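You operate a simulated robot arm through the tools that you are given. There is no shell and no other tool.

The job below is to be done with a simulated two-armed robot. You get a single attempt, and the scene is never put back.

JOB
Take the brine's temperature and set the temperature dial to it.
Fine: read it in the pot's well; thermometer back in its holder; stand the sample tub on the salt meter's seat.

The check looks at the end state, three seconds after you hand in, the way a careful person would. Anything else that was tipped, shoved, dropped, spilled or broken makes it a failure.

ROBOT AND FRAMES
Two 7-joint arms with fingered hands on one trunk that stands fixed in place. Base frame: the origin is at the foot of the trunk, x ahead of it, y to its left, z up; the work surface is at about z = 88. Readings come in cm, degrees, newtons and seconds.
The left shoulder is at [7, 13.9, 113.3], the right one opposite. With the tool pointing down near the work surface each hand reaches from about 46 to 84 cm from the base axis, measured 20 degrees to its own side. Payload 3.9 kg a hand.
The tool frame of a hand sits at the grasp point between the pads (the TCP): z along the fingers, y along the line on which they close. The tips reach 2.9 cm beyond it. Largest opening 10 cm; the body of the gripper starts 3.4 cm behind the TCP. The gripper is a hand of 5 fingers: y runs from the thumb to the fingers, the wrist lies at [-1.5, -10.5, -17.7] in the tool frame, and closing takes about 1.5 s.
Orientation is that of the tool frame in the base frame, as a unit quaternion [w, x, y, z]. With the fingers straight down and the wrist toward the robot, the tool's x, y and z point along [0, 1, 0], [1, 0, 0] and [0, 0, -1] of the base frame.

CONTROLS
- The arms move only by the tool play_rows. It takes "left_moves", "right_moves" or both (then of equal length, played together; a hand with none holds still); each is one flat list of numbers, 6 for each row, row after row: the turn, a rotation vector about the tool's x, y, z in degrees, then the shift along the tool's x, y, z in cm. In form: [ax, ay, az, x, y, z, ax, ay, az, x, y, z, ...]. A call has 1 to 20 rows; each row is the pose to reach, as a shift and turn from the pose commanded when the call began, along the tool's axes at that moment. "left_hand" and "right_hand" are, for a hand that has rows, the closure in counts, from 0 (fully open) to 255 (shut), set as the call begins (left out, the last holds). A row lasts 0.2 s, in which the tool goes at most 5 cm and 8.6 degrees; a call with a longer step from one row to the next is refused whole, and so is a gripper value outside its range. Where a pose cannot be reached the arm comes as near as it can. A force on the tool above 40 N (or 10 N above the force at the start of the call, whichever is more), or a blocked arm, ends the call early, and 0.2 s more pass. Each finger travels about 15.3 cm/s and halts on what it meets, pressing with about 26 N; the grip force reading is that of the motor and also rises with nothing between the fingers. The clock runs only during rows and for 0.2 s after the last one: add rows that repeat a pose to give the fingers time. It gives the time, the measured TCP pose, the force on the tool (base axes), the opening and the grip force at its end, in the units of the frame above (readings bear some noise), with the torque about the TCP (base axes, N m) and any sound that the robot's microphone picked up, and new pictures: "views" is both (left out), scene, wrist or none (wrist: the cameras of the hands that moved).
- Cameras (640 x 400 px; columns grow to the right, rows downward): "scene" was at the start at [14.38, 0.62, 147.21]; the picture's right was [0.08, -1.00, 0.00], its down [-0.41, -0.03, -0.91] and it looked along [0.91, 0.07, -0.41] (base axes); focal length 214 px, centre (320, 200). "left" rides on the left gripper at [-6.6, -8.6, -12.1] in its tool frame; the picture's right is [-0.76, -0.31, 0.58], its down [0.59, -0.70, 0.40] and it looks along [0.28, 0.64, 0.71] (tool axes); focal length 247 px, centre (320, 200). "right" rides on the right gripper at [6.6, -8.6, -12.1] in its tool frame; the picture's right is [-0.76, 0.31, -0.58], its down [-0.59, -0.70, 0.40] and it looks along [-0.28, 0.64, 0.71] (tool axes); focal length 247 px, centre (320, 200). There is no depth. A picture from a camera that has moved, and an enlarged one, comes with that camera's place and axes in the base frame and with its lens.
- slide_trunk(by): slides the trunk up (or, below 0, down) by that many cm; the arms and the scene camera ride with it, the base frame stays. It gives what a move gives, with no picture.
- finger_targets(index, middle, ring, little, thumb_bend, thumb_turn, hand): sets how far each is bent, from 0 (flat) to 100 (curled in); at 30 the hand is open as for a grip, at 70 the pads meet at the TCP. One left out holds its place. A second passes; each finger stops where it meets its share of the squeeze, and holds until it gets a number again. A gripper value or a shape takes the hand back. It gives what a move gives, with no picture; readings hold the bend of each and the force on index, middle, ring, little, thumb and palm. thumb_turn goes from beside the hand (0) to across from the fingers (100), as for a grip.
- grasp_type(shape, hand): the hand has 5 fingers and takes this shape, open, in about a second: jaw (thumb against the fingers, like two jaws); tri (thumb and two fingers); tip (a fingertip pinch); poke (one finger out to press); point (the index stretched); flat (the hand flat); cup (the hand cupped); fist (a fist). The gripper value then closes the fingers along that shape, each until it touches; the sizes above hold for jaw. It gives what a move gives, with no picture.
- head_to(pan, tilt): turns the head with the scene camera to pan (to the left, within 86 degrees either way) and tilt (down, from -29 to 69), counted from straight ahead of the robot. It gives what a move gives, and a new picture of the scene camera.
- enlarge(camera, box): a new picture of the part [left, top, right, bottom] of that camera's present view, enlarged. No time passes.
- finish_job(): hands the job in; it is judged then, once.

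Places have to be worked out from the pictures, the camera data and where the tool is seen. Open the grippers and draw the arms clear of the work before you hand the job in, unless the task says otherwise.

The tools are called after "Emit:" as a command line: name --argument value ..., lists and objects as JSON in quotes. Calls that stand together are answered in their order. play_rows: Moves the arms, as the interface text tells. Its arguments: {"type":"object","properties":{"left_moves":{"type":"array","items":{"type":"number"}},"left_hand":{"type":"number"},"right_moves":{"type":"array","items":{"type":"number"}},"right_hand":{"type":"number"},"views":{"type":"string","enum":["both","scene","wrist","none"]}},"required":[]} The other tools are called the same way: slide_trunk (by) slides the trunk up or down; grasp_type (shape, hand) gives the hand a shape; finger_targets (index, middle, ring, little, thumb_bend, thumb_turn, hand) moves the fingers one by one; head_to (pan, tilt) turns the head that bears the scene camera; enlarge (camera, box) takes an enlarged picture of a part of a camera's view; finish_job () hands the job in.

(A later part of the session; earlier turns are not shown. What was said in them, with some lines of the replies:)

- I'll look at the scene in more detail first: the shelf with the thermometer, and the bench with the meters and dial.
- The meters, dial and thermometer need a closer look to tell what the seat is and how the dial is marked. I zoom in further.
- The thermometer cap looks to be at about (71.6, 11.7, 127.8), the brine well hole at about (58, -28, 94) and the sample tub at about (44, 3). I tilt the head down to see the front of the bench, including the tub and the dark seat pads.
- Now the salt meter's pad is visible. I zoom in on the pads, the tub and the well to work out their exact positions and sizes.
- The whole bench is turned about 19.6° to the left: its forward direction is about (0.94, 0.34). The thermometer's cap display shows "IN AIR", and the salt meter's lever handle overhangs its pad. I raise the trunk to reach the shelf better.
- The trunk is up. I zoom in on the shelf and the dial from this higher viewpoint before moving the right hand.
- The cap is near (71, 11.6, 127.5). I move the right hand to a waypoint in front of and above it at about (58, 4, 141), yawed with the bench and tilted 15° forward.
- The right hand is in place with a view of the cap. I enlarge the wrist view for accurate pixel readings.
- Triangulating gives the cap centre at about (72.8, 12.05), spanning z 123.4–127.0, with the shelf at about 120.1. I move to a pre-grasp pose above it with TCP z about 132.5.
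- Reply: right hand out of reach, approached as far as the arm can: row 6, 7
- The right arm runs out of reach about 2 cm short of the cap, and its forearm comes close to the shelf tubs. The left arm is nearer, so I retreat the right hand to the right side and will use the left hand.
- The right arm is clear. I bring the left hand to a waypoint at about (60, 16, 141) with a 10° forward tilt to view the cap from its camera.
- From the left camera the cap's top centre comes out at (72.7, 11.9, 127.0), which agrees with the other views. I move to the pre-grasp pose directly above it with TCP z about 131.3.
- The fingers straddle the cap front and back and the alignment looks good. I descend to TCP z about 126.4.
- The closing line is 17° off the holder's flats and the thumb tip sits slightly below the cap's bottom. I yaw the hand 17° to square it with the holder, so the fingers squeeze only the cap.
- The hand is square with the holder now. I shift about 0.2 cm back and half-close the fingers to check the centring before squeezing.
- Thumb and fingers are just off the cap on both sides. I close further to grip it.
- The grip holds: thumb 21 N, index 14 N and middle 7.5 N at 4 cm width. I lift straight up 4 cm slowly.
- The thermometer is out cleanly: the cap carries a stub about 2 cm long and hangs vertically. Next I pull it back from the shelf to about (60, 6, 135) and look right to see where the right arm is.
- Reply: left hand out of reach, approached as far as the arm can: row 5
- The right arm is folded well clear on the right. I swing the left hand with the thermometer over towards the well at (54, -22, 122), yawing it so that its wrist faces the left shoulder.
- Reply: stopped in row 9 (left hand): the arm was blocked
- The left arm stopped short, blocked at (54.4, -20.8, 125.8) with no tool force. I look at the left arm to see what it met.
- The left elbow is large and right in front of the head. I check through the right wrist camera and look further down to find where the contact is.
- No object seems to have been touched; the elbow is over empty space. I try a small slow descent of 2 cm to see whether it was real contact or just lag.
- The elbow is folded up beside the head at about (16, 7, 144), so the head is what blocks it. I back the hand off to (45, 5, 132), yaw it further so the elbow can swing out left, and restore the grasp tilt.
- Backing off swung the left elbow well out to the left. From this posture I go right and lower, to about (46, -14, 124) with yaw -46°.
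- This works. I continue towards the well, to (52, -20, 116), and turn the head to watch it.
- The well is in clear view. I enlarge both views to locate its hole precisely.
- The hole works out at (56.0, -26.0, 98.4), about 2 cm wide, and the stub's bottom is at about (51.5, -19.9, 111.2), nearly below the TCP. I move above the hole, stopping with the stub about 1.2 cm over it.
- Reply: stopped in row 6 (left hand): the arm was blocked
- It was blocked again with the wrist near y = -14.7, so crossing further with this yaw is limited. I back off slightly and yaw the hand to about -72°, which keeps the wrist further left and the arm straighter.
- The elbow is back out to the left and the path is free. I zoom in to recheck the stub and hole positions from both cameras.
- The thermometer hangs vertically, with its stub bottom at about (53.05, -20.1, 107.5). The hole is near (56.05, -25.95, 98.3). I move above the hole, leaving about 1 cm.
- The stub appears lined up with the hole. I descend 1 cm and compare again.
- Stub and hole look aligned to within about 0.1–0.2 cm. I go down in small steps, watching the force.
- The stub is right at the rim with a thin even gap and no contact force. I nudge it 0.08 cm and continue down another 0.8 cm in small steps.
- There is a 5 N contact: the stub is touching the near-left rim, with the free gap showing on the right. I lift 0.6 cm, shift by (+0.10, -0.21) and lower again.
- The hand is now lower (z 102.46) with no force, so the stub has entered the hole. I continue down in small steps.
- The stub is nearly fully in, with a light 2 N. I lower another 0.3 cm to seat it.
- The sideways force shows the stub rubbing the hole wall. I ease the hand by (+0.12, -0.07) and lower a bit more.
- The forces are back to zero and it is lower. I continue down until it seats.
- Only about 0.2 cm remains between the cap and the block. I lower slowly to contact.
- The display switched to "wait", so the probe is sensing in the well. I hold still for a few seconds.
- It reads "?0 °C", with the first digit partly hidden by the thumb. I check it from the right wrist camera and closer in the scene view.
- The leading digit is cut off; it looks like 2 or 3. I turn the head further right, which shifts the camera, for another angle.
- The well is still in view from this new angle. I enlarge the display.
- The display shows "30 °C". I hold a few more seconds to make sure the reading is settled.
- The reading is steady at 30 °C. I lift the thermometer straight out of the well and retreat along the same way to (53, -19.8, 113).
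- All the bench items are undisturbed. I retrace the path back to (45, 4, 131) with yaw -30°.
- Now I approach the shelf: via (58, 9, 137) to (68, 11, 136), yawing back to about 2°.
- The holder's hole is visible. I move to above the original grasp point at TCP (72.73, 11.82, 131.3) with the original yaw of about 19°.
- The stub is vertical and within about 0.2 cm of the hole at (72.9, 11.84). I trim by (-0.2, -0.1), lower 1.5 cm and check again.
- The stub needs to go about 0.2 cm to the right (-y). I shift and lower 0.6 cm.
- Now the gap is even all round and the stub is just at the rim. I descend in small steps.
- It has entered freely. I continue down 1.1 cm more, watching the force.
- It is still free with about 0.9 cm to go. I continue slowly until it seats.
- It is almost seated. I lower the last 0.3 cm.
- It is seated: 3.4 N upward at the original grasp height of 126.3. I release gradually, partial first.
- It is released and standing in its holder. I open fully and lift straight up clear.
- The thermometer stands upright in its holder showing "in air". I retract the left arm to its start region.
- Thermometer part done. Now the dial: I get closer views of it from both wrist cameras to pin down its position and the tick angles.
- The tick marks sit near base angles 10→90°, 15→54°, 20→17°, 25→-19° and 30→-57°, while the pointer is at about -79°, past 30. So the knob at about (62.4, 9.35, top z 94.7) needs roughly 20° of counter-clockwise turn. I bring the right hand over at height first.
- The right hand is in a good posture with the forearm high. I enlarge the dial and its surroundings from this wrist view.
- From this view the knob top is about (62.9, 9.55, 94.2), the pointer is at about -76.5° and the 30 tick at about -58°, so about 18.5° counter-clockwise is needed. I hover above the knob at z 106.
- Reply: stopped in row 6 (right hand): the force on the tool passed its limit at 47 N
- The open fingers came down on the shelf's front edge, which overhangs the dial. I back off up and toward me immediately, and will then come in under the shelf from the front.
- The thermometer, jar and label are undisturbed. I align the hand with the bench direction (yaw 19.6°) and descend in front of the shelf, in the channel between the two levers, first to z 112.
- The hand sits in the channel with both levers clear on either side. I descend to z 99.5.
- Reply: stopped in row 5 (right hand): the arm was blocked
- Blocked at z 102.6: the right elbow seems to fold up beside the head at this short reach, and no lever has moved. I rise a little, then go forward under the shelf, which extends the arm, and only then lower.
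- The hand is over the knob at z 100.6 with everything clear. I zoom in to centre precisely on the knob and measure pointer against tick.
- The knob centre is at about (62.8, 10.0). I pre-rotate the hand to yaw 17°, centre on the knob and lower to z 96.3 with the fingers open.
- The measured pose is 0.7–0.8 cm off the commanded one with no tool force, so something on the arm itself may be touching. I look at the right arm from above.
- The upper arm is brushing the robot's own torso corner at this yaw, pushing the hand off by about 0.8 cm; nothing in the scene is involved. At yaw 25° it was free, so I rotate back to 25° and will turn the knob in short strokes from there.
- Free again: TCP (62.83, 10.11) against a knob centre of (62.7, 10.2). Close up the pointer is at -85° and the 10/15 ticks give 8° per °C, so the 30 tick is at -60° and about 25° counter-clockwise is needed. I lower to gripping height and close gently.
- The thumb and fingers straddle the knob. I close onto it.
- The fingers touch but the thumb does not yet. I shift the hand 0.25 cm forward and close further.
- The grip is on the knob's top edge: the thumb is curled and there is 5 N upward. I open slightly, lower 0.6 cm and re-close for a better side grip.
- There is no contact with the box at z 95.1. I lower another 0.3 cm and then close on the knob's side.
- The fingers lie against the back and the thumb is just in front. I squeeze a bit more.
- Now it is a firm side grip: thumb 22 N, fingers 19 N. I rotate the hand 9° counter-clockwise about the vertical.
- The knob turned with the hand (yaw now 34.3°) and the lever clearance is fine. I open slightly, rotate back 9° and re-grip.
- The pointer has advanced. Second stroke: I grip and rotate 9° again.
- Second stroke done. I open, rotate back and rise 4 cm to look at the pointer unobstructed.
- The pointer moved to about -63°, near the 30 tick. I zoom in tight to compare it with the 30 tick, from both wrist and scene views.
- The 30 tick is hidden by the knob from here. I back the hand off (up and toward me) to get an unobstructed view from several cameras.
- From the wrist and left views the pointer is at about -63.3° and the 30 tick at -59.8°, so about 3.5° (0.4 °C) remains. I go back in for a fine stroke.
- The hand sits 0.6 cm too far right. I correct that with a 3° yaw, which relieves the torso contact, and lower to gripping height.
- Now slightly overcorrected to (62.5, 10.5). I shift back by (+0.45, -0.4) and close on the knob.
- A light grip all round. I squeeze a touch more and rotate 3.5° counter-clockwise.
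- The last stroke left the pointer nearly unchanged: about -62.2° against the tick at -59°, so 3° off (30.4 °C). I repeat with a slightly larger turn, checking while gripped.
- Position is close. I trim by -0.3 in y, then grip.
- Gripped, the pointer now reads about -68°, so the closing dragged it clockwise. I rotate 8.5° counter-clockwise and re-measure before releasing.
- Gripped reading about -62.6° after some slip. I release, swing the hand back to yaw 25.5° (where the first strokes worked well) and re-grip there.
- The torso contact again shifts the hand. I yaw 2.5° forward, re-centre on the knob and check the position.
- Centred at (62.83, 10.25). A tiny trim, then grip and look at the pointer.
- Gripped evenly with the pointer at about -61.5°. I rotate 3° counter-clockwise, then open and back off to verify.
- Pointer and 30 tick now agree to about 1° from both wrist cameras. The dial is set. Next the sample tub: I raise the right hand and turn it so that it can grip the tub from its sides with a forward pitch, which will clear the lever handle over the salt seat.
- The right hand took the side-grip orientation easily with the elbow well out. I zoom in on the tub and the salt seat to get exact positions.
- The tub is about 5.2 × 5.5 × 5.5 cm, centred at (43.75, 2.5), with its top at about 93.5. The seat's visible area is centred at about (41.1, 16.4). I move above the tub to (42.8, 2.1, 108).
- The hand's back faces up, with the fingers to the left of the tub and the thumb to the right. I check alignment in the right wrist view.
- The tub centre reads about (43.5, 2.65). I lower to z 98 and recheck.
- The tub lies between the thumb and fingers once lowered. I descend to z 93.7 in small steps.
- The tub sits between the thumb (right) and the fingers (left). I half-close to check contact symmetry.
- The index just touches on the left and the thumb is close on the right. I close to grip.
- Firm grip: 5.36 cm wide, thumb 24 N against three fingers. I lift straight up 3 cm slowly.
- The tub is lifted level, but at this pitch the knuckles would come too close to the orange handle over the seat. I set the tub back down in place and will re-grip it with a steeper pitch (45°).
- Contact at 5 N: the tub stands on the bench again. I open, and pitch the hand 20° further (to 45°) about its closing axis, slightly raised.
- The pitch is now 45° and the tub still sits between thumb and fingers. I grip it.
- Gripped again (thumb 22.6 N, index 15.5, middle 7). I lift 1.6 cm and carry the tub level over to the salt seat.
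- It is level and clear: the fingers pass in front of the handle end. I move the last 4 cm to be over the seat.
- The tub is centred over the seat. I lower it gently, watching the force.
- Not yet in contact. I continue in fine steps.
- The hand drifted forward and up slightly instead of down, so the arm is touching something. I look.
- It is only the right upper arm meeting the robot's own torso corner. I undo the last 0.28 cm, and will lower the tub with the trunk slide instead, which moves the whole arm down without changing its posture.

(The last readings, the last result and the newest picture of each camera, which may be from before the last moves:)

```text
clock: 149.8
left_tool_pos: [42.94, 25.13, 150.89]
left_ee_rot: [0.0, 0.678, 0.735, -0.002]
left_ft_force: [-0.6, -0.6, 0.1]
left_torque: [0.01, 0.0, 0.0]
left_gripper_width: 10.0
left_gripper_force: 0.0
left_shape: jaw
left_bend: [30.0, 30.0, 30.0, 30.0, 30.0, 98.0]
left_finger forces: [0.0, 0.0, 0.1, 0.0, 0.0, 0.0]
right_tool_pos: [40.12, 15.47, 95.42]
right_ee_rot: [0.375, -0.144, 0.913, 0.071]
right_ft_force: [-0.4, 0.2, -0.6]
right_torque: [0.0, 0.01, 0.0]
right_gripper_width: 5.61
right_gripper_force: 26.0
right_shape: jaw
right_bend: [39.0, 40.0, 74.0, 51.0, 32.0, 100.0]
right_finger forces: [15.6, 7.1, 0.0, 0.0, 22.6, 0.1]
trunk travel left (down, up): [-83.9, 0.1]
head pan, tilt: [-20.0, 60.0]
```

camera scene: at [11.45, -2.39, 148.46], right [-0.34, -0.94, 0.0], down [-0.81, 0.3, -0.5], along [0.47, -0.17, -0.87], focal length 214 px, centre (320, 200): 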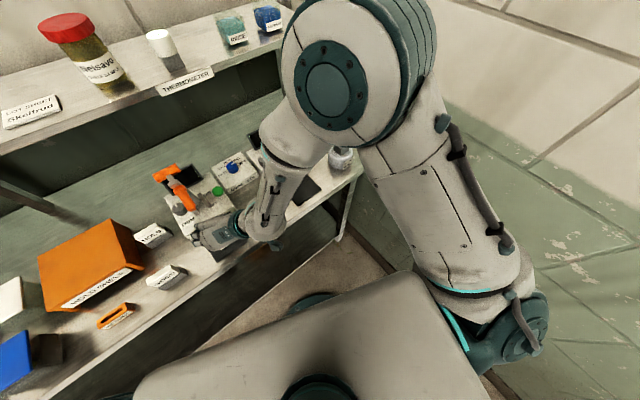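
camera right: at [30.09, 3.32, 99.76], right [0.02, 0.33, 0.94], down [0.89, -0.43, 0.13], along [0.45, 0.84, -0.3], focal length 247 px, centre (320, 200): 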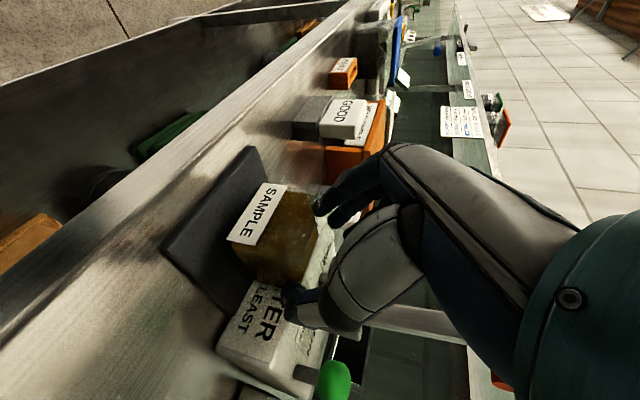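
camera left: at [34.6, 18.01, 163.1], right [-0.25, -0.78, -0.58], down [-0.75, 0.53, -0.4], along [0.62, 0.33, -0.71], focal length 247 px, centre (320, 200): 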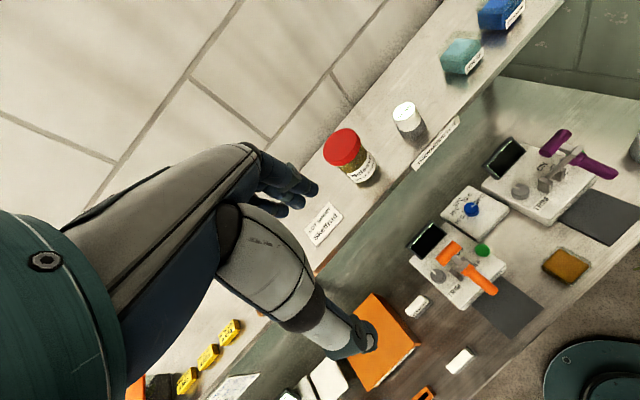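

The pose has a small offset (tub tilt about 1°) but is stable and still above the seat. I slide the trunk down in small steps.

Emit:
slide_trunk --by -0.6

Emit:
enlarge --camera "right" --box '[180, 110, 400, 350]'

```text
clock: 150.3
left_tool_pos: [42.92, 25.22, 150.31]
left_ee_rot: [0.0, 0.679, 0.734, -0.002]
left_ft_force: [-0.1, -0.1, 0.8]
left_torque: [-0.03, 0.01, -0.02]
left_gripper_width: 9.97
left_gripper_force: 0.1
left_shape: jaw
left_bend: [30.0, 30.0, 30.0, 30.0, 30.0, 98.0]
left_finger forces: [0.0, 0.0, 0.0, 0.1, 0.1, 0.0]
right_tool_pos: [40.08, 15.61, 94.85]
right_ee_rot: [0.376, -0.145, 0.912, 0.072]
right_ft_force: [-0.8, 0.2, -0.7]
right_torque: [-0.01, 0.01, -0.01]
right_gripper_width: 5.59
right_gripper_force: 25.8
right_shape: jaw
right_bend: [39.0, 40.0, 74.0, 51.0, 32.0, 100.0]
right_finger forces: [15.6, 7.1, 0.0, 0.0, 22.7, 0.1]
trunk travel left (down, up): [-83.3, 0.7]
head pan, tilt: [-20.0, 60.0]
```

```text
1.67 times, centred on (290, 230) of right
camera zoom: at [30.39, 3.33, 98.66], right [0.03, 0.31, 0.95], down [0.89, -0.45, 0.12], along [0.46, 0.84, -0.29], focal length 412 px, centre (370, 150)
```

zoom: 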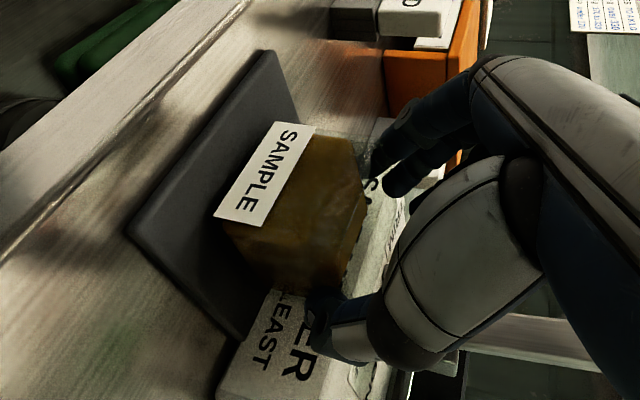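

It works: the hand moved straight down. Another 0.2 cm.

Emit:
slide_trunk --by -0.2

```text
clock: 150.8
left_tool_pos: [42.9, 25.17, 150.08]
left_ee_rot: [0.001, 0.679, 0.734, -0.001]
left_ft_force: [0.5, 0.1, -0.6]
left_torque: [-0.02, 0.02, -0.02]
left_gripper_width: 10.0
left_gripper_force: 0.2
left_shape: jaw
left_bend: [30.0, 30.0, 30.0, 30.0, 30.0, 98.0]
left_finger forces: [0.0, 0.0, 0.0, 0.0, 0.0, 0.0]
right_tool_pos: [40.26, 15.66, 94.71]
right_ee_rot: [0.377, -0.144, 0.912, 0.073]
right_ft_force: [0.2, -0.5, -1.4]
right_torque: [-0.03, -0.02, -0.02]
right_gripper_width: 5.62
right_gripper_force: 25.3
right_shape: jaw
right_bend: [39.0, 40.0, 74.0, 51.0, 32.0, 100.0]
right_finger forces: [15.4, 7.2, 0.0, 0.0, 22.9, 0.1]
trunk travel left (down, up): [-83.1, 0.9]
head pan, tilt: [-20.0, 60.0]
```

No contact yet; another 0.15 cm.

Emit:
slide_trunk --by -0.15

Emit:
enlarge --camera "right" --box '[220, 140, 340, 290]'

```text
clock: 151.3
left_tool_pos: [42.82, 25.11, 149.96]
left_ee_rot: [0.001, 0.679, 0.734, -0.001]
left_ft_force: [-0.4, 0.1, 0.4]
left_torque: [-0.07, 0.01, -0.03]
left_gripper_width: 9.98
left_gripper_force: 0.0
left_shape: jaw
left_bend: [30.0, 30.0, 30.0, 30.0, 30.0, 98.0]
left_finger forces: [0.2, 0.0, 0.0, 0.0, 0.1, 0.2]
right_tool_pos: [40.15, 15.62, 94.74]
right_ee_rot: [0.378, -0.145, 0.912, 0.073]
right_ft_force: [-0.4, -0.1, -1.7]
right_torque: [0.0, 0.03, -0.02]
right_gripper_width: 5.59
right_gripper_force: 25.8
right_shape: jaw
right_bend: [39.0, 40.0, 74.0, 51.0, 32.0, 100.0]
right_finger forces: [15.5, 7.6, 0.0, 0.1, 23.0, 0.1]
trunk travel left (down, up): [-83.0, 1.0]
head pan, tilt: [-20.0, 60.0]
```

```text
2.67 times, centred on (280, 215) of right
camera zoom: at [30.41, 3.4, 98.45], right [0.02, 0.31, 0.95], down [0.89, -0.45, 0.12], along [0.46, 0.84, -0.28], focal length 659 px, centre (427, 160)
```

zoom: 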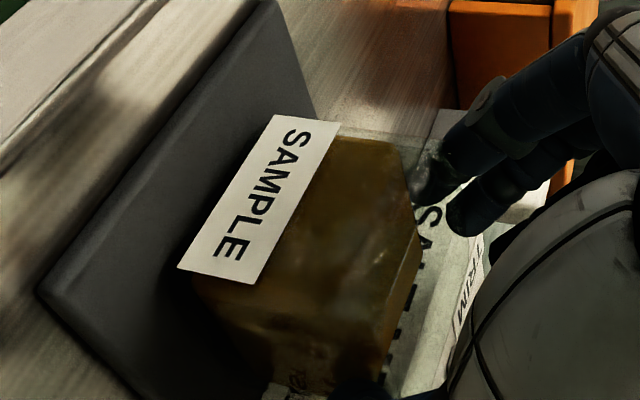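

Still hanging free at z 94.7. Another 0.15 cm.

Emit:
slide_trunk --by -0.15

```text
clock: 151.9
left_tool_pos: [42.84, 25.23, 149.65]
left_ee_rot: [0.0, 0.679, 0.734, -0.001]
left_ft_force: [-0.5, 0.1, 0.4]
left_torque: [-0.01, 0.0, 0.0]
left_gripper_width: 10.01
left_gripper_force: 0.1
left_shape: jaw
left_bend: [30.0, 30.0, 30.0, 30.0, 30.0, 98.0]
left_finger forces: [0.0, 0.1, 0.1, 0.0, 0.0, 0.0]
right_tool_pos: [40.31, 15.73, 94.72]
right_ee_rot: [0.38, -0.144, 0.911, 0.074]
right_ft_force: [-0.8, 0.0, 0.6]
right_torque: [0.01, -0.01, -0.02]
right_gripper_width: 5.62
right_gripper_force: 26.2
right_shape: jaw
right_bend: [39.0, 40.0, 74.0, 51.0, 32.0, 100.0]
right_finger forces: [15.5, 8.2, 0.1, 0.0, 23.3, 0.0]
trunk travel left (down, up): [-82.8, 1.2]
head pan, tilt: [-20.0, 60.0]
```

The vertical force turned positive and the hand stopped descending, so the tub has touched the seat. I press 0.1 cm more and look.

Emit:
slide_trunk --by -0.12

Emit:
enlarge --camera "right" --box '[180, 130, 360, 310]'

Emit:
head_to --pan 10 --tilt 58

Emit:
enlarge --camera "scene" --box '[220, 130, 340, 250]'

```text
clock: 152.4
left_tool_pos: [42.82, 25.16, 149.63]
left_ee_rot: [0.0, 0.678, 0.735, -0.001]
left_ft_force: [-0.7, 0.4, 0.1]
left_torque: [-0.02, -0.02, -0.01]
left_gripper_width: 9.98
left_gripper_force: 0.2
left_shape: jaw
left_bend: [30.0, 30.0, 30.0, 30.0, 30.0, 98.0]
left_finger forces: [0.0, 0.1, 0.0, 0.0, 0.0, 0.1]
right_tool_pos: [40.17, 15.71, 94.73]
right_ee_rot: [0.38, -0.144, 0.911, 0.073]
right_ft_force: [-1.1, 0.2, 2.0]
right_torque: [-0.03, 0.01, -0.03]
right_gripper_width: 5.62
right_gripper_force: 26.2
right_shape: jaw
right_bend: [39.0, 40.0, 74.0, 51.0, 32.0, 100.0]
right_finger forces: [15.7, 8.5, 0.0, 0.0, 23.5, 0.0]
trunk travel left (down, up): [-82.7, 1.3]
head pan, tilt: [-20.0, 60.0]
```

```text
2.22 times, centred on (270, 220) of right
camera zoom: at [30.43, 3.41, 98.28], right [0.02, 0.31, 0.95], down [0.89, -0.45, 0.12], along [0.46, 0.84, -0.28], focal length 549 px, centre (431, 156)
```

zoom: 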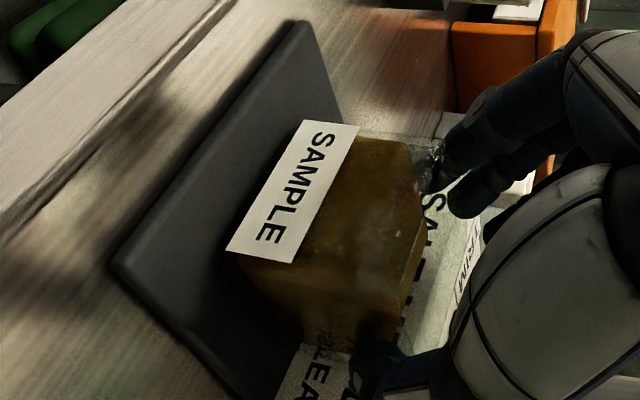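

```text
clock: 153.3
left_tool_pos: [42.73, 25.04, 149.69]
left_ee_rot: [0.0, 0.678, 0.735, -0.002]
left_ft_force: [0.4, 0.1, -0.1]
left_torque: [0.03, 0.01, 0.01]
left_gripper_width: 9.99
left_gripper_force: 0.1
left_shape: jaw
left_bend: [30.0, 30.0, 30.0, 30.0, 30.0, 98.0]
left_finger forces: [0.1, 0.0, 0.0, 0.0, 0.1, 0.1]
right_tool_pos: [40.21, 15.81, 94.69]
right_ee_rot: [0.381, -0.145, 0.91, 0.072]
right_ft_force: [-1.3, 0.9, 1.3]
right_torque: [-0.07, 0.0, 0.0]
right_gripper_width: 5.62
right_gripper_force: 26.1
right_shape: jaw
right_bend: [39.0, 40.0, 74.0, 51.0, 32.0, 100.0]
right_finger forces: [15.5, 8.4, 0.0, 0.0, 23.4, 0.0]
trunk travel left (down, up): [-82.7, 1.3]
head pan, tilt: [10.0, 58.0]
camera scene: at [11.92, 1.05, 147.48], right [0.17, -0.98, 0.0], down [-0.84, -0.15, -0.53], along [0.52, 0.09, -0.85], focal length 214 px, centre (320, 200)
```

scene: 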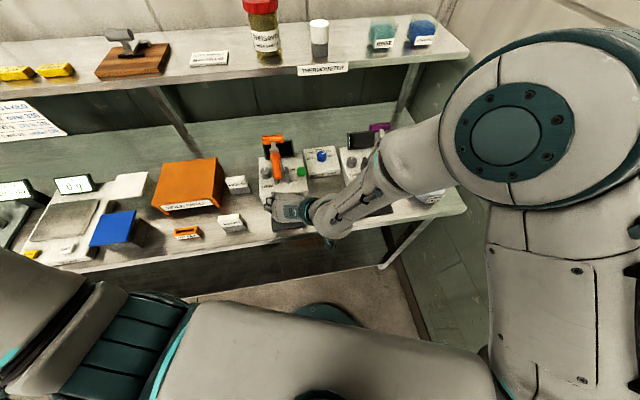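

```text
3.33 times, centred on (280, 190) of scene
camera zoom: at [11.92, 1.05, 147.48], right [0.17, -0.98, 0.0], down [-0.84, -0.15, -0.53], along [0.52, 0.09, -0.85], focal length 715 px, centre (453, 233)
```

zoom: 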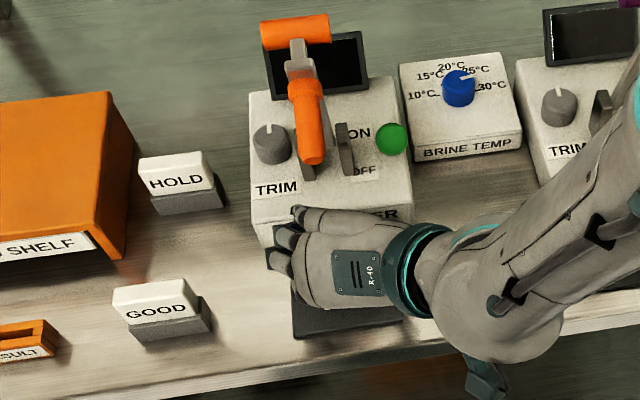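

The tub is on the seat with about 1.5–2 N pressing, well inside the pad on all sides. I open the hand gradually.

Emit:
play_rows --right_moves '[0, 0, 0, 0, 0, 0, 0, 0, 0, 0, 0, 0, 0, 0, 0, 0, 0, 0]' --right_hand 105 --views "none"

Emit:
enlarge --camera "right" --box '[180, 130, 360, 310]'

```text
clock: 154.1
left_tool_pos: [42.94, 25.18, 149.64]
left_ee_rot: [0.0, 0.678, 0.735, -0.001]
left_ft_force: [-0.6, -0.4, -0.7]
left_torque: [0.0, -0.01, -0.01]
left_gripper_width: 9.99
left_gripper_force: 0.0
left_shape: jaw
left_bend: [30.0, 30.0, 30.0, 30.0, 30.0, 98.0]
left_finger forces: [0.0, 0.1, 0.1, 0.0, 0.0, 0.1]
right_tool_pos: [40.23, 15.68, 94.69]
right_ee_rot: [0.38, -0.145, 0.91, 0.073]
right_ft_force: [-0.1, 0.4, 0.9]
right_torque: [-0.02, -0.02, 0.0]
right_gripper_width: 5.89
right_gripper_force: 0.0
right_shape: jaw
right_bend: [39.0, 39.0, 73.0, 45.0, 30.0, 100.0]
right_finger forces: [0.7, 0.5, 0.0, 0.0, 0.3, 0.1]
trunk travel left (down, up): [-82.7, 1.3]
head pan, tilt: [10.0, 58.0]
```

```text
2.22 times, centred on (270, 220) of right
camera zoom: at [30.46, 3.41, 98.27], right [0.02, 0.31, 0.95], down [0.89, -0.45, 0.12], along [0.46, 0.84, -0.28], focal length 549 px, centre (431, 156)
```

zoom: 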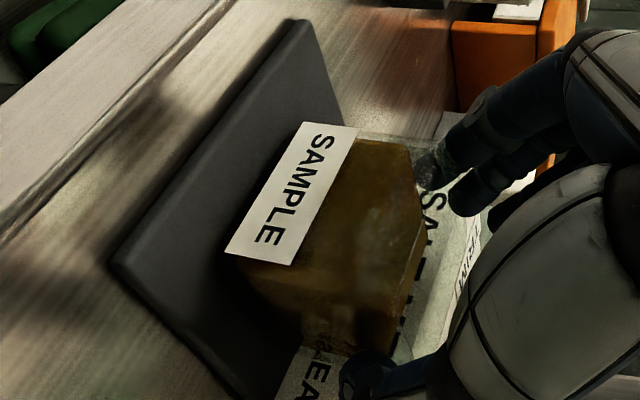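

The tub settled and is nearly free. I open further.

Emit:
play_rows --right_moves '[0, 0, 0, 0, 0, 0, 0, 0, 0, 0, 0, 0, 0, 0, 0, 0, 0, 0]' --right_hand 60 --views "none"

Emit:
enlarge --camera "right" --box '[180, 110, 400, 350]'

Emit:
enlarge --camera "left" --box '[440, 200, 620, 340]'

```text
clock: 154.9
left_tool_pos: [43.0, 25.17, 149.61]
left_ee_rot: [0.0, 0.679, 0.734, -0.001]
left_ft_force: [-0.8, 0.4, -0.4]
left_torque: [-0.02, -0.02, -0.01]
left_gripper_width: 10.0
left_gripper_force: 0.1
left_shape: jaw
left_bend: [30.0, 30.0, 30.0, 30.0, 30.0, 98.0]
left_finger forces: [0.1, 0.0, 0.0, 0.1, 0.1, 0.1]
right_tool_pos: [40.24, 15.75, 94.54]
right_ee_rot: [0.38, -0.145, 0.911, 0.073]
right_ft_force: [0.1, 0.1, 0.0]
right_torque: [-0.01, -0.03, 0.01]
right_gripper_width: 7.63
right_gripper_force: 0.2
right_shape: jaw
right_bend: [39.0, 34.0, 25.0, 38.0, 30.0, 99.0]
right_finger forces: [0.0, 0.0, 0.0, 0.1, 0.0, 0.1]
trunk travel left (down, up): [-82.7, 1.3]
head pan, tilt: [10.0, 58.0]
```

```text
1.67 times, centred on (290, 230) of right
camera zoom: at [30.47, 3.38, 98.24], right [0.02, 0.31, 0.95], down [0.89, -0.45, 0.12], along [0.46, 0.84, -0.28], focal length 412 px, centre (370, 150)
```

zoom: 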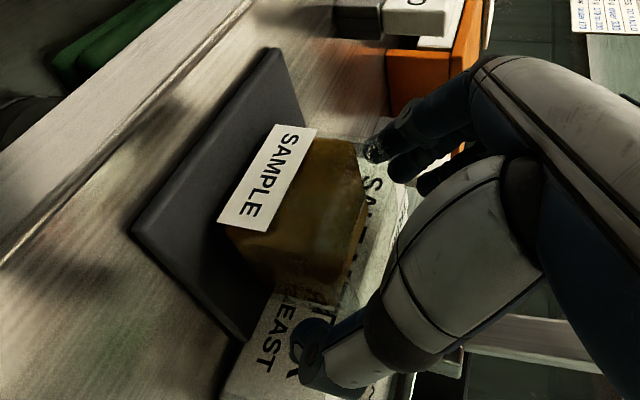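

```text
2.86 times, centred on (530, 270) of left
camera zoom: at [34.91, 18.02, 161.76], right [-0.25, -0.78, -0.58], down [-0.75, 0.53, -0.4], along [0.62, 0.33, -0.71], focal length 706 px, centre (-280, 0)
```

zoom: 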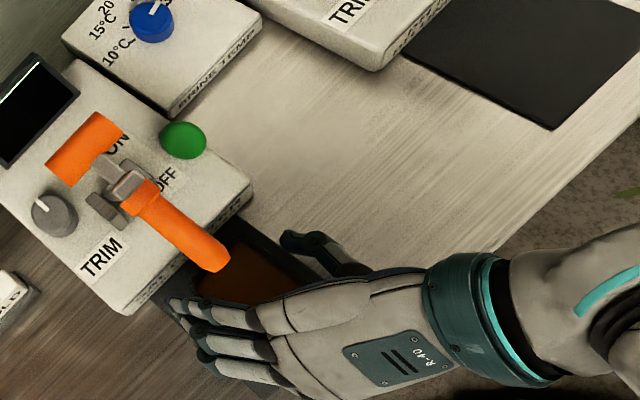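

Released and standing flat. I open fully and first raise the trunk 1.2 cm to lift the hand straight up without any sideways drift.

Emit:
play_rows --right_moves '[0, 0, 0, 0, 0, 0, 0, 0, 0, 0, 0, 0, 0, 0, 0, 0, 0, 0]' --right_hand 0 --views "none"

Emit:
slide_trunk --by 1.2

Emit:
enlarge --camera "right" --box '[180, 110, 400, 350]'

```text
clock: 155.7
left_tool_pos: [42.84, 25.24, 149.64]
left_ee_rot: [0.0, 0.679, 0.734, -0.001]
left_ft_force: [-1.2, -0.5, 0.3]
left_torque: [0.0, 0.0, 0.02]
left_gripper_width: 9.98
left_gripper_force: 0.2
left_shape: jaw
left_bend: [30.0, 30.0, 30.0, 30.0, 30.0, 98.0]
left_finger forces: [0.0, 0.0, 0.0, 0.1, 0.0, 0.0]
right_tool_pos: [40.23, 15.67, 94.6]
right_ee_rot: [0.38, -0.145, 0.911, 0.072]
right_ft_force: [0.1, 0.3, -0.5]
right_torque: [0.0, 0.0, -0.04]
right_gripper_width: 9.97
right_gripper_force: 0.0
right_shape: jaw
right_bend: [30.0, 30.0, 30.0, 30.0, 30.0, 98.0]
right_finger forces: [0.0, 0.0, 0.0, 0.0, 0.0, 0.0]
trunk travel left (down, up): [-82.7, 1.3]
head pan, tilt: [10.0, 58.0]
```

```text
clock: 156.3
left_tool_pos: [42.76, 25.2, 150.85]
left_ee_rot: [0.0, 0.679, 0.734, -0.002]
left_ft_force: [-0.1, -0.1, 0.6]
left_torque: [0.04, -0.03, -0.01]
left_gripper_width: 9.99
left_gripper_force: 0.1
left_shape: jaw
left_bend: [30.0, 30.0, 30.0, 30.0, 30.0, 98.0]
left_finger forces: [0.0, 0.0, 0.1, 0.0, 0.0, 0.0]
right_tool_pos: [40.26, 15.71, 95.88]
right_ee_rot: [0.38, -0.145, 0.911, 0.072]
right_ft_force: [0.1, 0.3, 0.8]
right_torque: [0.01, 0.02, 0.0]
right_gripper_width: 10.0
right_gripper_force: 0.0
right_shape: jaw
right_bend: [30.0, 30.0, 30.0, 30.0, 30.0, 98.0]
right_finger forces: [0.0, 0.0, 0.0, 0.0, 0.0, 0.0]
trunk travel left (down, up): [-83.9, 0.1]
head pan, tilt: [10.0, 58.0]
```

```text
1.67 times, centred on (290, 230) of right
camera zoom: at [30.46, 3.38, 99.45], right [0.02, 0.31, 0.95], down [0.89, -0.45, 0.12], along [0.46, 0.84, -0.28], focal length 412 px, centre (370, 150)
```

zoom: 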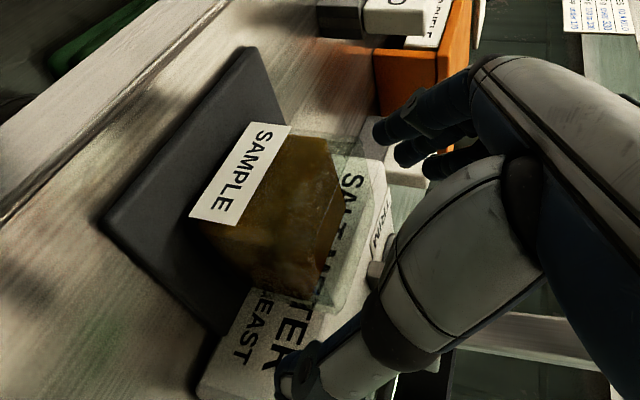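

The tub stays put. I withdraw the hand backward and up along its pointing direction in small steps.

Emit:
play_rows --right_moves '[0, 0, 0, -0.3, 0, -0.8, 0, 0, 0, -0.6, 0, -1.8, 0, 0, 0, -0.8, 0, -3, 0, 0, 0, -1, 0, -4.2, 0, 0, 0, -1.2, 0, -5.5]' --views "both"

Emit:
enlarge --camera "right" --box '[180, 110, 400, 350]'

Emit:
enlarge --camera "scene" --box '[220, 130, 340, 250]'

```text
clock: 157.5
left_tool_pos: [42.77, 25.21, 150.89]
left_ee_rot: [0.0, 0.679, 0.734, -0.001]
left_ft_force: [-0.2, -0.1, -0.2]
left_torque: [0.01, -0.02, -0.02]
left_gripper_width: 10.0
left_gripper_force: 0.0
left_shape: jaw
left_bend: [30.0, 30.0, 30.0, 30.0, 30.0, 98.0]
left_finger forces: [0.1, 0.0, 0.1, 0.0, 0.1, 0.1]
right_tool_pos: [36.6, 14.51, 99.61]
right_ee_rot: [0.378, -0.158, 0.91, 0.066]
right_ft_force: [-0.2, -0.1, -0.8]
right_torque: [0.01, 0.01, 0.03]
right_gripper_width: 9.98
right_gripper_force: 0.1
right_shape: jaw
right_bend: [30.0, 30.0, 30.0, 30.0, 30.0, 98.0]
right_finger forces: [0.0, 0.1, 0.0, 0.0, 0.1, 0.0]
trunk travel left (down, up): [-83.9, 0.1]
head pan, tilt: [10.0, 58.0]
camera scene: at [11.88, 1.03, 148.68], right [0.17, -0.98, 0.0], down [-0.83, -0.15, -0.53], along [0.52, 0.09, -0.85], focal length 214 px, centre (320, 200)
camera right: at [27.05, 2.16, 103.53], right [0.02, 0.33, 0.94], down [0.89, -0.43, 0.14], along [0.45, 0.84, -0.3], focal length 247 px, centre (320, 200)
```

scene: 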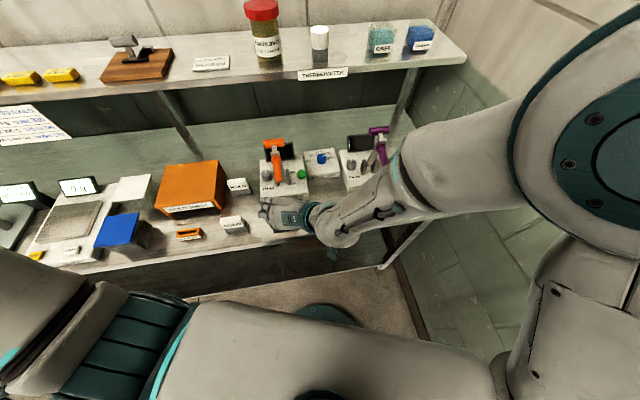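
right: 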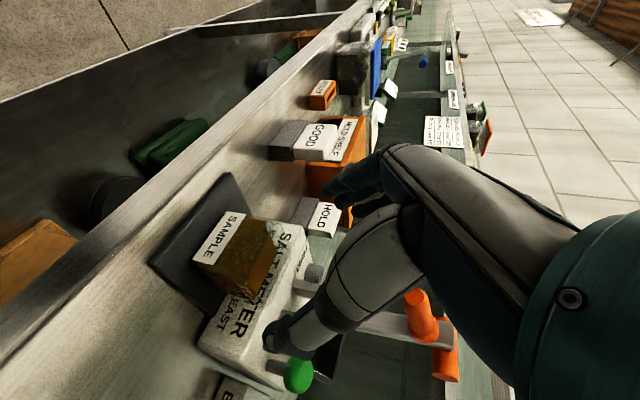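

```text
1.67 times, centred on (290, 230) of right
camera zoom: at [27.05, 2.16, 103.53], right [0.02, 0.33, 0.94], down [0.89, -0.43, 0.14], along [0.45, 0.84, -0.3], focal length 412 px, centre (370, 150)
```

zoom: 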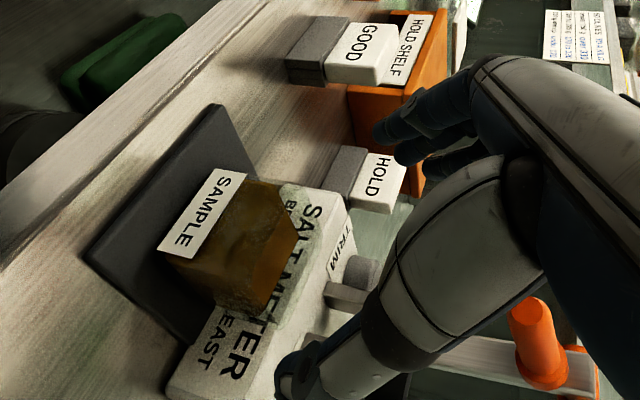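

```text
3.33 times, centred on (280, 190) of scene
camera zoom: at [11.88, 1.03, 148.68], right [0.17, -0.98, 0.0], down [-0.83, -0.15, -0.53], along [0.52, 0.09, -0.85], focal length 715 px, centre (453, 233)
```

zoom: 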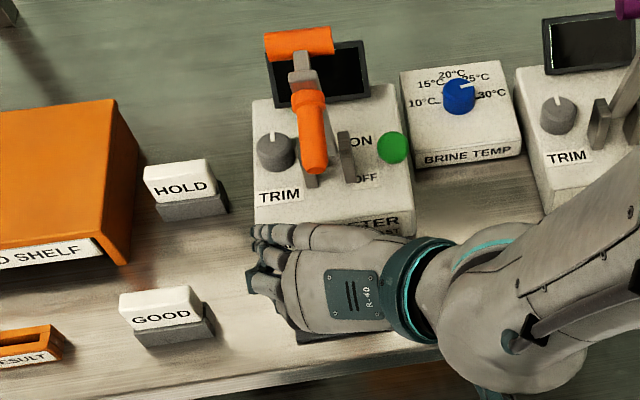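

The tub stands on the seat and the hand is clear in front of it. I raise the hand and draw the right arm away to the right.

Emit:
play_rows --right_moves '[0, 0, 0, -1.88, 0, -1.89, 0, 0, 0, -3.77, 0, -3.77, 0, 0, 0, -5.65, 0, -5.66, 0, 0, 0, -6.67, -3.26, -7.69, 0, 0, 0, -7.69, -6.53, -9.71, 0, 0, 0, -8.71, -9.79, -11.74, 0, 0, 0, -9.73, -13.05, -13.76, 0, 0, 0, -10.74, -16.31, -15.79, 0, 0, 0, -11.76, -19.58, -17.81, 0, 0, 0, -12.78, -22.84, -19.84, 0, 0, 0, -13.8, -26.1, -21.9]' --views "both"

Emit:
enlarge --camera "scene" --box '[200, 110, 440, 270]'

Emit:
enlarge --camera "left" --box '[420, 180, 620, 340]'

```text
clock: 159.9
left_tool_pos: [42.88, 25.18, 150.82]
left_ee_rot: [0.0, 0.678, 0.735, 0.0]
left_ft_force: [0.4, 0.0, -0.8]
left_torque: [0.0, 0.0, -0.02]
left_gripper_width: 10.0
left_gripper_force: 0.0
left_shape: jaw
left_bend: [30.0, 30.0, 30.0, 30.0, 30.0, 98.0]
left_finger forces: [0.1, 0.0, 0.0, 0.0, 0.1, 0.1]
right_tool_pos: [39.81, -11.81, 125.02]
right_ee_rot: [0.378, -0.158, 0.91, 0.067]
right_ft_force: [0.1, 1.0, 0.8]
right_torque: [0.03, -0.01, -0.01]
right_gripper_width: 9.98
right_gripper_force: 0.1
right_shape: jaw
right_bend: [30.0, 30.0, 30.0, 30.0, 30.0, 98.0]
right_finger forces: [0.0, 0.0, 0.0, 0.0, 0.0, 0.0]
trunk travel left (down, up): [-83.9, 0.1]
head pan, tilt: [10.0, 58.0]
camera scene: at [11.92, 0.93, 148.68], right [0.17, -0.98, 0.0], down [-0.83, -0.15, -0.53], along [0.52, 0.09, -0.85], focal length 214 px, centre (320, 200)
camera right: at [30.29, -24.22, 128.87], right [0.02, 0.33, 0.94], down [0.89, -0.43, 0.13], along [0.45, 0.84, -0.3], focal length 247 px, centre (320, 200)
```

scene: 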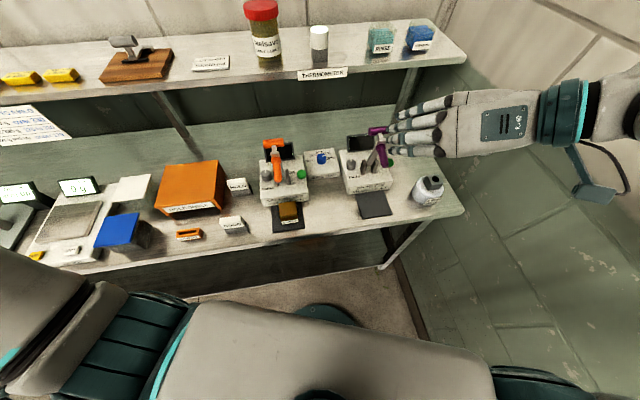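
right: 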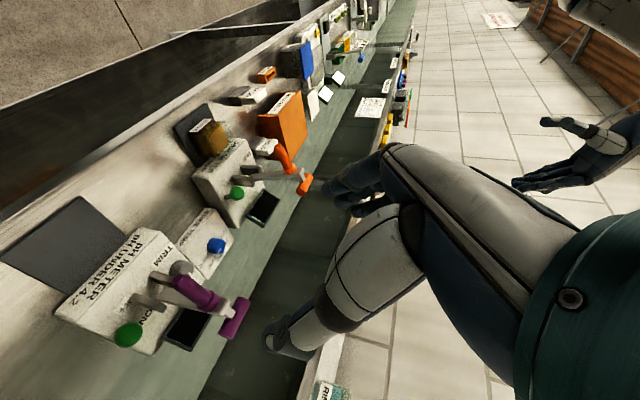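

```text
2.50 times, centred on (320, 190) of scene
camera zoom: at [11.92, 0.93, 148.68], right [0.17, -0.98, 0.0], down [-0.83, -0.15, -0.53], along [0.52, 0.09, -0.85], focal length 536 px, centre (320, 225)
```

zoom: 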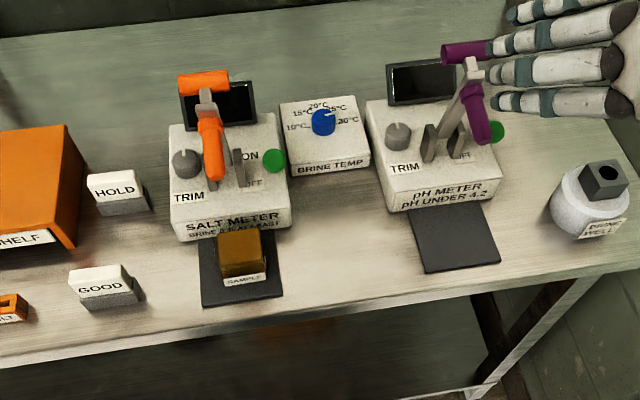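

```text
2.50 times, centred on (520, 260) of left
camera zoom: at [34.86, 17.87, 162.99], right [-0.25, -0.78, -0.58], down [-0.75, 0.53, -0.4], along [0.62, 0.33, -0.71], focal length 617 px, centre (-180, 50)
```

zoom: 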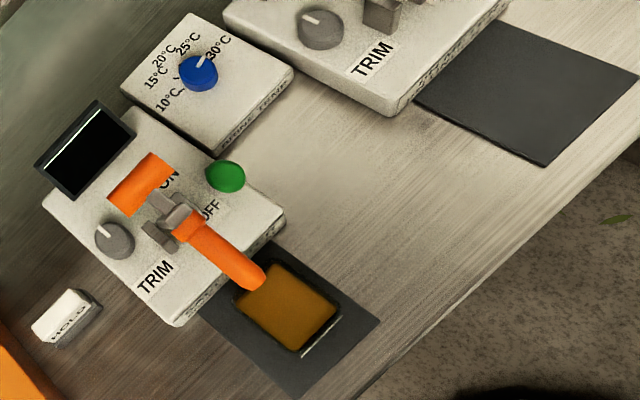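

The tub stands squarely on the salt seat. I take one more careful look at the dial, the thermometer and the well from unobstructed views before finishing.

Emit:
enlarge --camera "left" --box '[460, 180, 520, 225]'

Emit:
enlarge --camera "scene" --box '[300, 145, 345, 180]'

Emit:
enlarge --camera "scene" --box '[235, 0, 455, 90]'

Emit:
enlarge --camera "scene" --box '[340, 120, 460, 220]'

```text
8.89 times, centred on (490, 202) of left
camera zoom: at [34.86, 17.87, 162.99], right [-0.25, -0.78, -0.58], down [-0.75, 0.53, -0.4], along [0.62, 0.33, -0.71], focal length 2195 px, centre (-1191, 178)
```

zoom: 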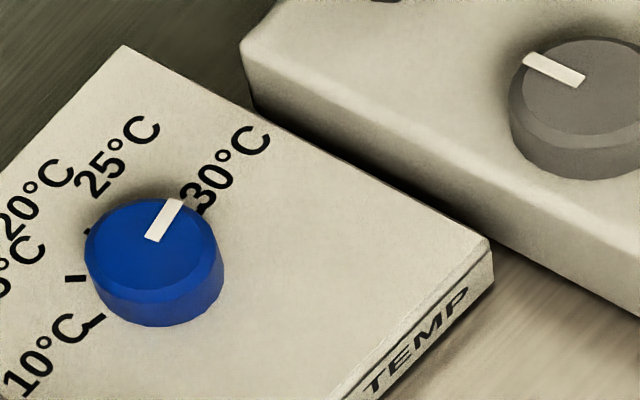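

```text
11.43 times, centred on (322, 162) of scene
camera zoom: at [11.92, 0.93, 148.68], right [0.17, -0.98, 0.0], down [-0.83, -0.15, -0.53], along [0.52, 0.09, -0.85], focal length 2451 px, centre (291, 629)
```

zoom: 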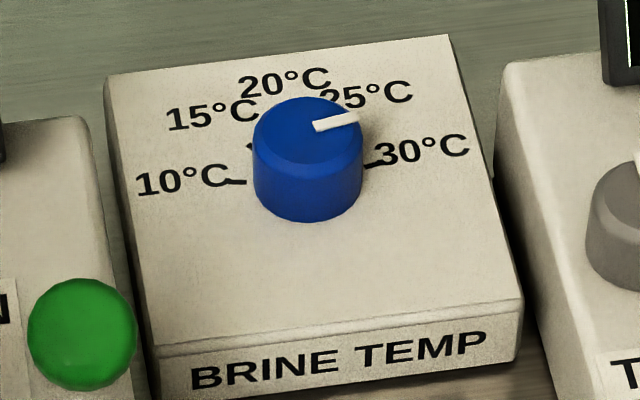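

```text
2.91 times, centred on (345, 45) of scene
camera zoom: at [11.92, 0.93, 148.68], right [0.17, -0.98, 0.0], down [-0.83, -0.15, -0.53], along [0.52, 0.09, -0.85], focal length 624 px, centre (247, 651)
```

zoom: 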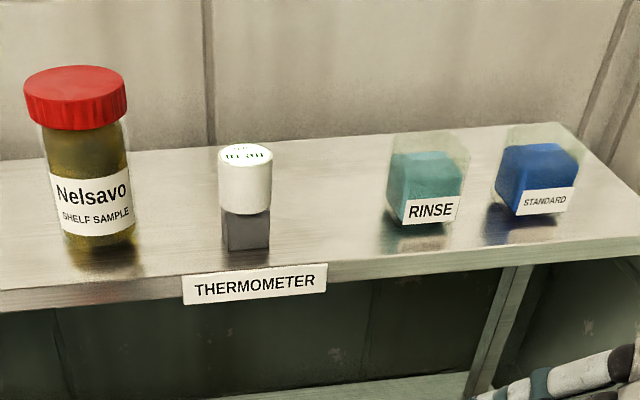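

```text
4.00 times, centred on (400, 170) of scene
camera zoom: at [11.92, 0.93, 148.68], right [0.17, -0.98, 0.0], down [-0.83, -0.15, -0.53], along [0.52, 0.09, -0.85], focal length 858 px, centre (0, 320)
```

zoom: 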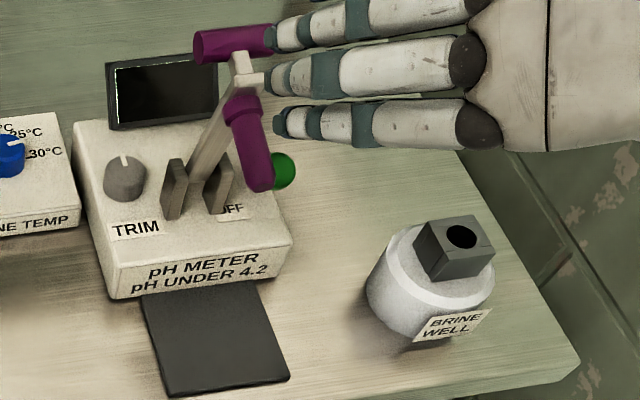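

The dial pointer agrees with the 30 tick at about -60°. The thermometer is upright in its holder, and the well, levers and blocks are untouched. I raise the right arm well clear, with both hands open.

Emit:
play_rows --right_moves '[0, 0, 0, -2.64, -0.62, -3.56, 0, 0, 0, -5.28, -1.24, -7.12, 0, 0, 0, -7.92, -1.86, -10.68, 0, 0, 0, -10.56, -2.48, -14.24, 0, 0, 0, -13.2, -3.1, -17.8, 0, 0, 0, -13.2, -3.1, -17.8]' --right_hand 0 --views "scene"

Emit:
head_to --pan 5 --tilt 40

```text
clock: 161.3
left_tool_pos: [42.92, 25.08, 150.91]
left_ee_rot: [-0.001, 0.679, 0.734, -0.001]
left_ft_force: [0.2, 0.0, 0.0]
left_torque: [0.0, 0.0, 0.01]
left_gripper_width: 9.99
left_gripper_force: 0.0
left_shape: jaw
left_bend: [30.0, 30.0, 30.0, 30.0, 30.0, 98.0]
left_finger forces: [0.1, 0.0, 0.0, 0.1, 0.0, 0.0]
right_tool_pos: [37.81, -15.67, 146.86]
right_ee_rot: [0.377, -0.158, 0.91, 0.066]
right_ft_force: [0.2, -0.7, 0.4]
right_torque: [-0.01, 0.01, -0.01]
right_gripper_width: 9.96
right_gripper_force: 0.0
right_shape: jaw
right_bend: [30.0, 30.0, 30.0, 30.0, 30.0, 98.0]
right_finger forces: [0.0, 0.1, 0.1, 0.0, 0.0, 0.0]
trunk travel left (down, up): [-83.9, 0.1]
head pan, tilt: [10.0, 58.0]
camera scene: at [11.99, 1.03, 148.67], right [0.17, -0.98, 0.0], down [-0.84, -0.15, -0.53], along [0.52, 0.09, -0.85], focal length 214 px, centre (320, 200)
```

scene: 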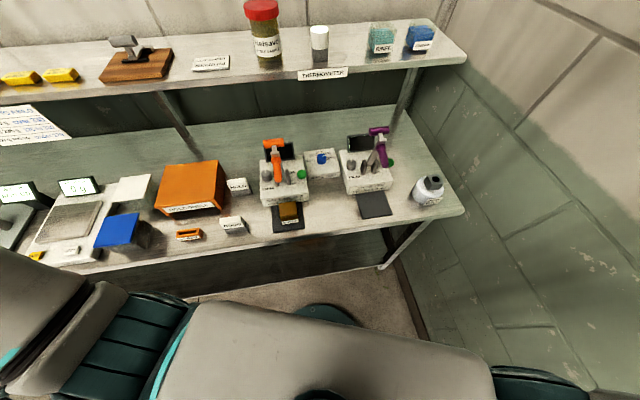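

```text
clock: 162.1
left_tool_pos: [42.95, 25.1, 150.75]
left_ee_rot: [0.0, 0.678, 0.735, -0.001]
left_ft_force: [-0.8, -1.4, -0.3]
left_torque: [0.01, 0.0, 0.05]
left_gripper_width: 9.97
left_gripper_force: 0.0
left_shape: jaw
left_bend: [30.0, 30.0, 30.0, 30.0, 30.0, 98.0]
left_finger forces: [0.1, 0.0, 0.0, 0.1, 0.0, 0.0]
right_tool_pos: [37.75, -15.68, 146.79]
right_ee_rot: [0.377, -0.158, 0.91, 0.065]
right_ft_force: [0.1, 0.5, -0.2]
right_torque: [-0.01, -0.04, -0.01]
right_gripper_width: 9.99
right_gripper_force: 0.0
right_shape: jaw
right_bend: [30.0, 30.0, 30.0, 30.0, 30.0, 98.0]
right_finger forces: [0.0, 0.0, 0.0, 0.1, 0.0, 0.0]
trunk travel left (down, up): [-83.9, 0.1]
head pan, tilt: [5.0, 40.0]
camera scene: at [13.63, 0.61, 151.11], right [0.09, -1.0, 0.0], down [-0.64, -0.06, -0.77], along [0.76, 0.07, -0.64], focal length 214 px, centre (320, 200)
```

scene: 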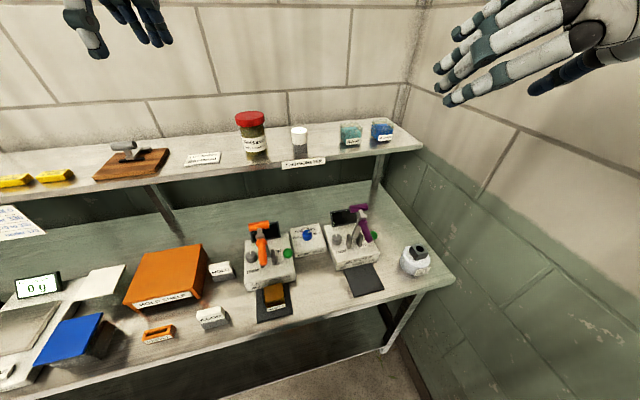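

Both arms are clear and open. A last zoom on the seat with the tub and the meters before handing in.

Emit:
enlarge --camera "scene" --box '[230, 210, 390, 330]'

```text
3.33 times, centred on (310, 270) of scene
camera zoom: at [13.63, 0.61, 151.11], right [0.09, -1.0, 0.0], down [-0.64, -0.06, -0.77], along [0.76, 0.07, -0.64], focal length 715 px, centre (353, -33)
```

zoom: 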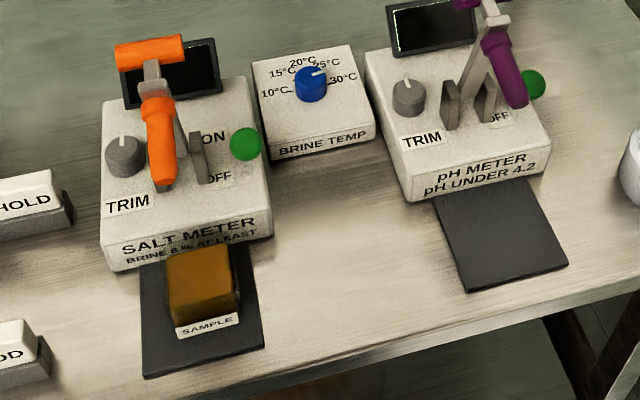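

The brine read a steady 30 °C in the well, and the dial points at the 30 mark. The thermometer is back upright in its holder, the sample tub stands on the salt meter's seat, and nothing else appears moved. I hand the job in.

Emit:
finish_job

```text
The job is handed in.
```

The brine read a steady 30 °C in the pot's well, and I set the temperature dial to 30 °C. The job is handed in; I don't have the check's result.

- **Dial:** the pointer sits within about 1–2° of the 30 mark, roughly 0.2 °C. I judged this from the camera views.
- **Thermometer:** it is back upright in its holder and shows "in air" again.
- **Sample tub:** it stands on the salt meter's seat, close to centred, under the lever handle.

Two contacts happened along the way:

- **Shelf:** the right hand's open fingers came down on the front edge of the shelf at 47 N while I was reaching for the dial. The thermometer, jar and label looked undisturbed afterwards.
- **Well:** the thermometer's stub touched the rim of the well lightly, at about 5 N, while I was lining it up.

I saw nothing else moved in the final views. Both hands are open and the arms are clear of the work.
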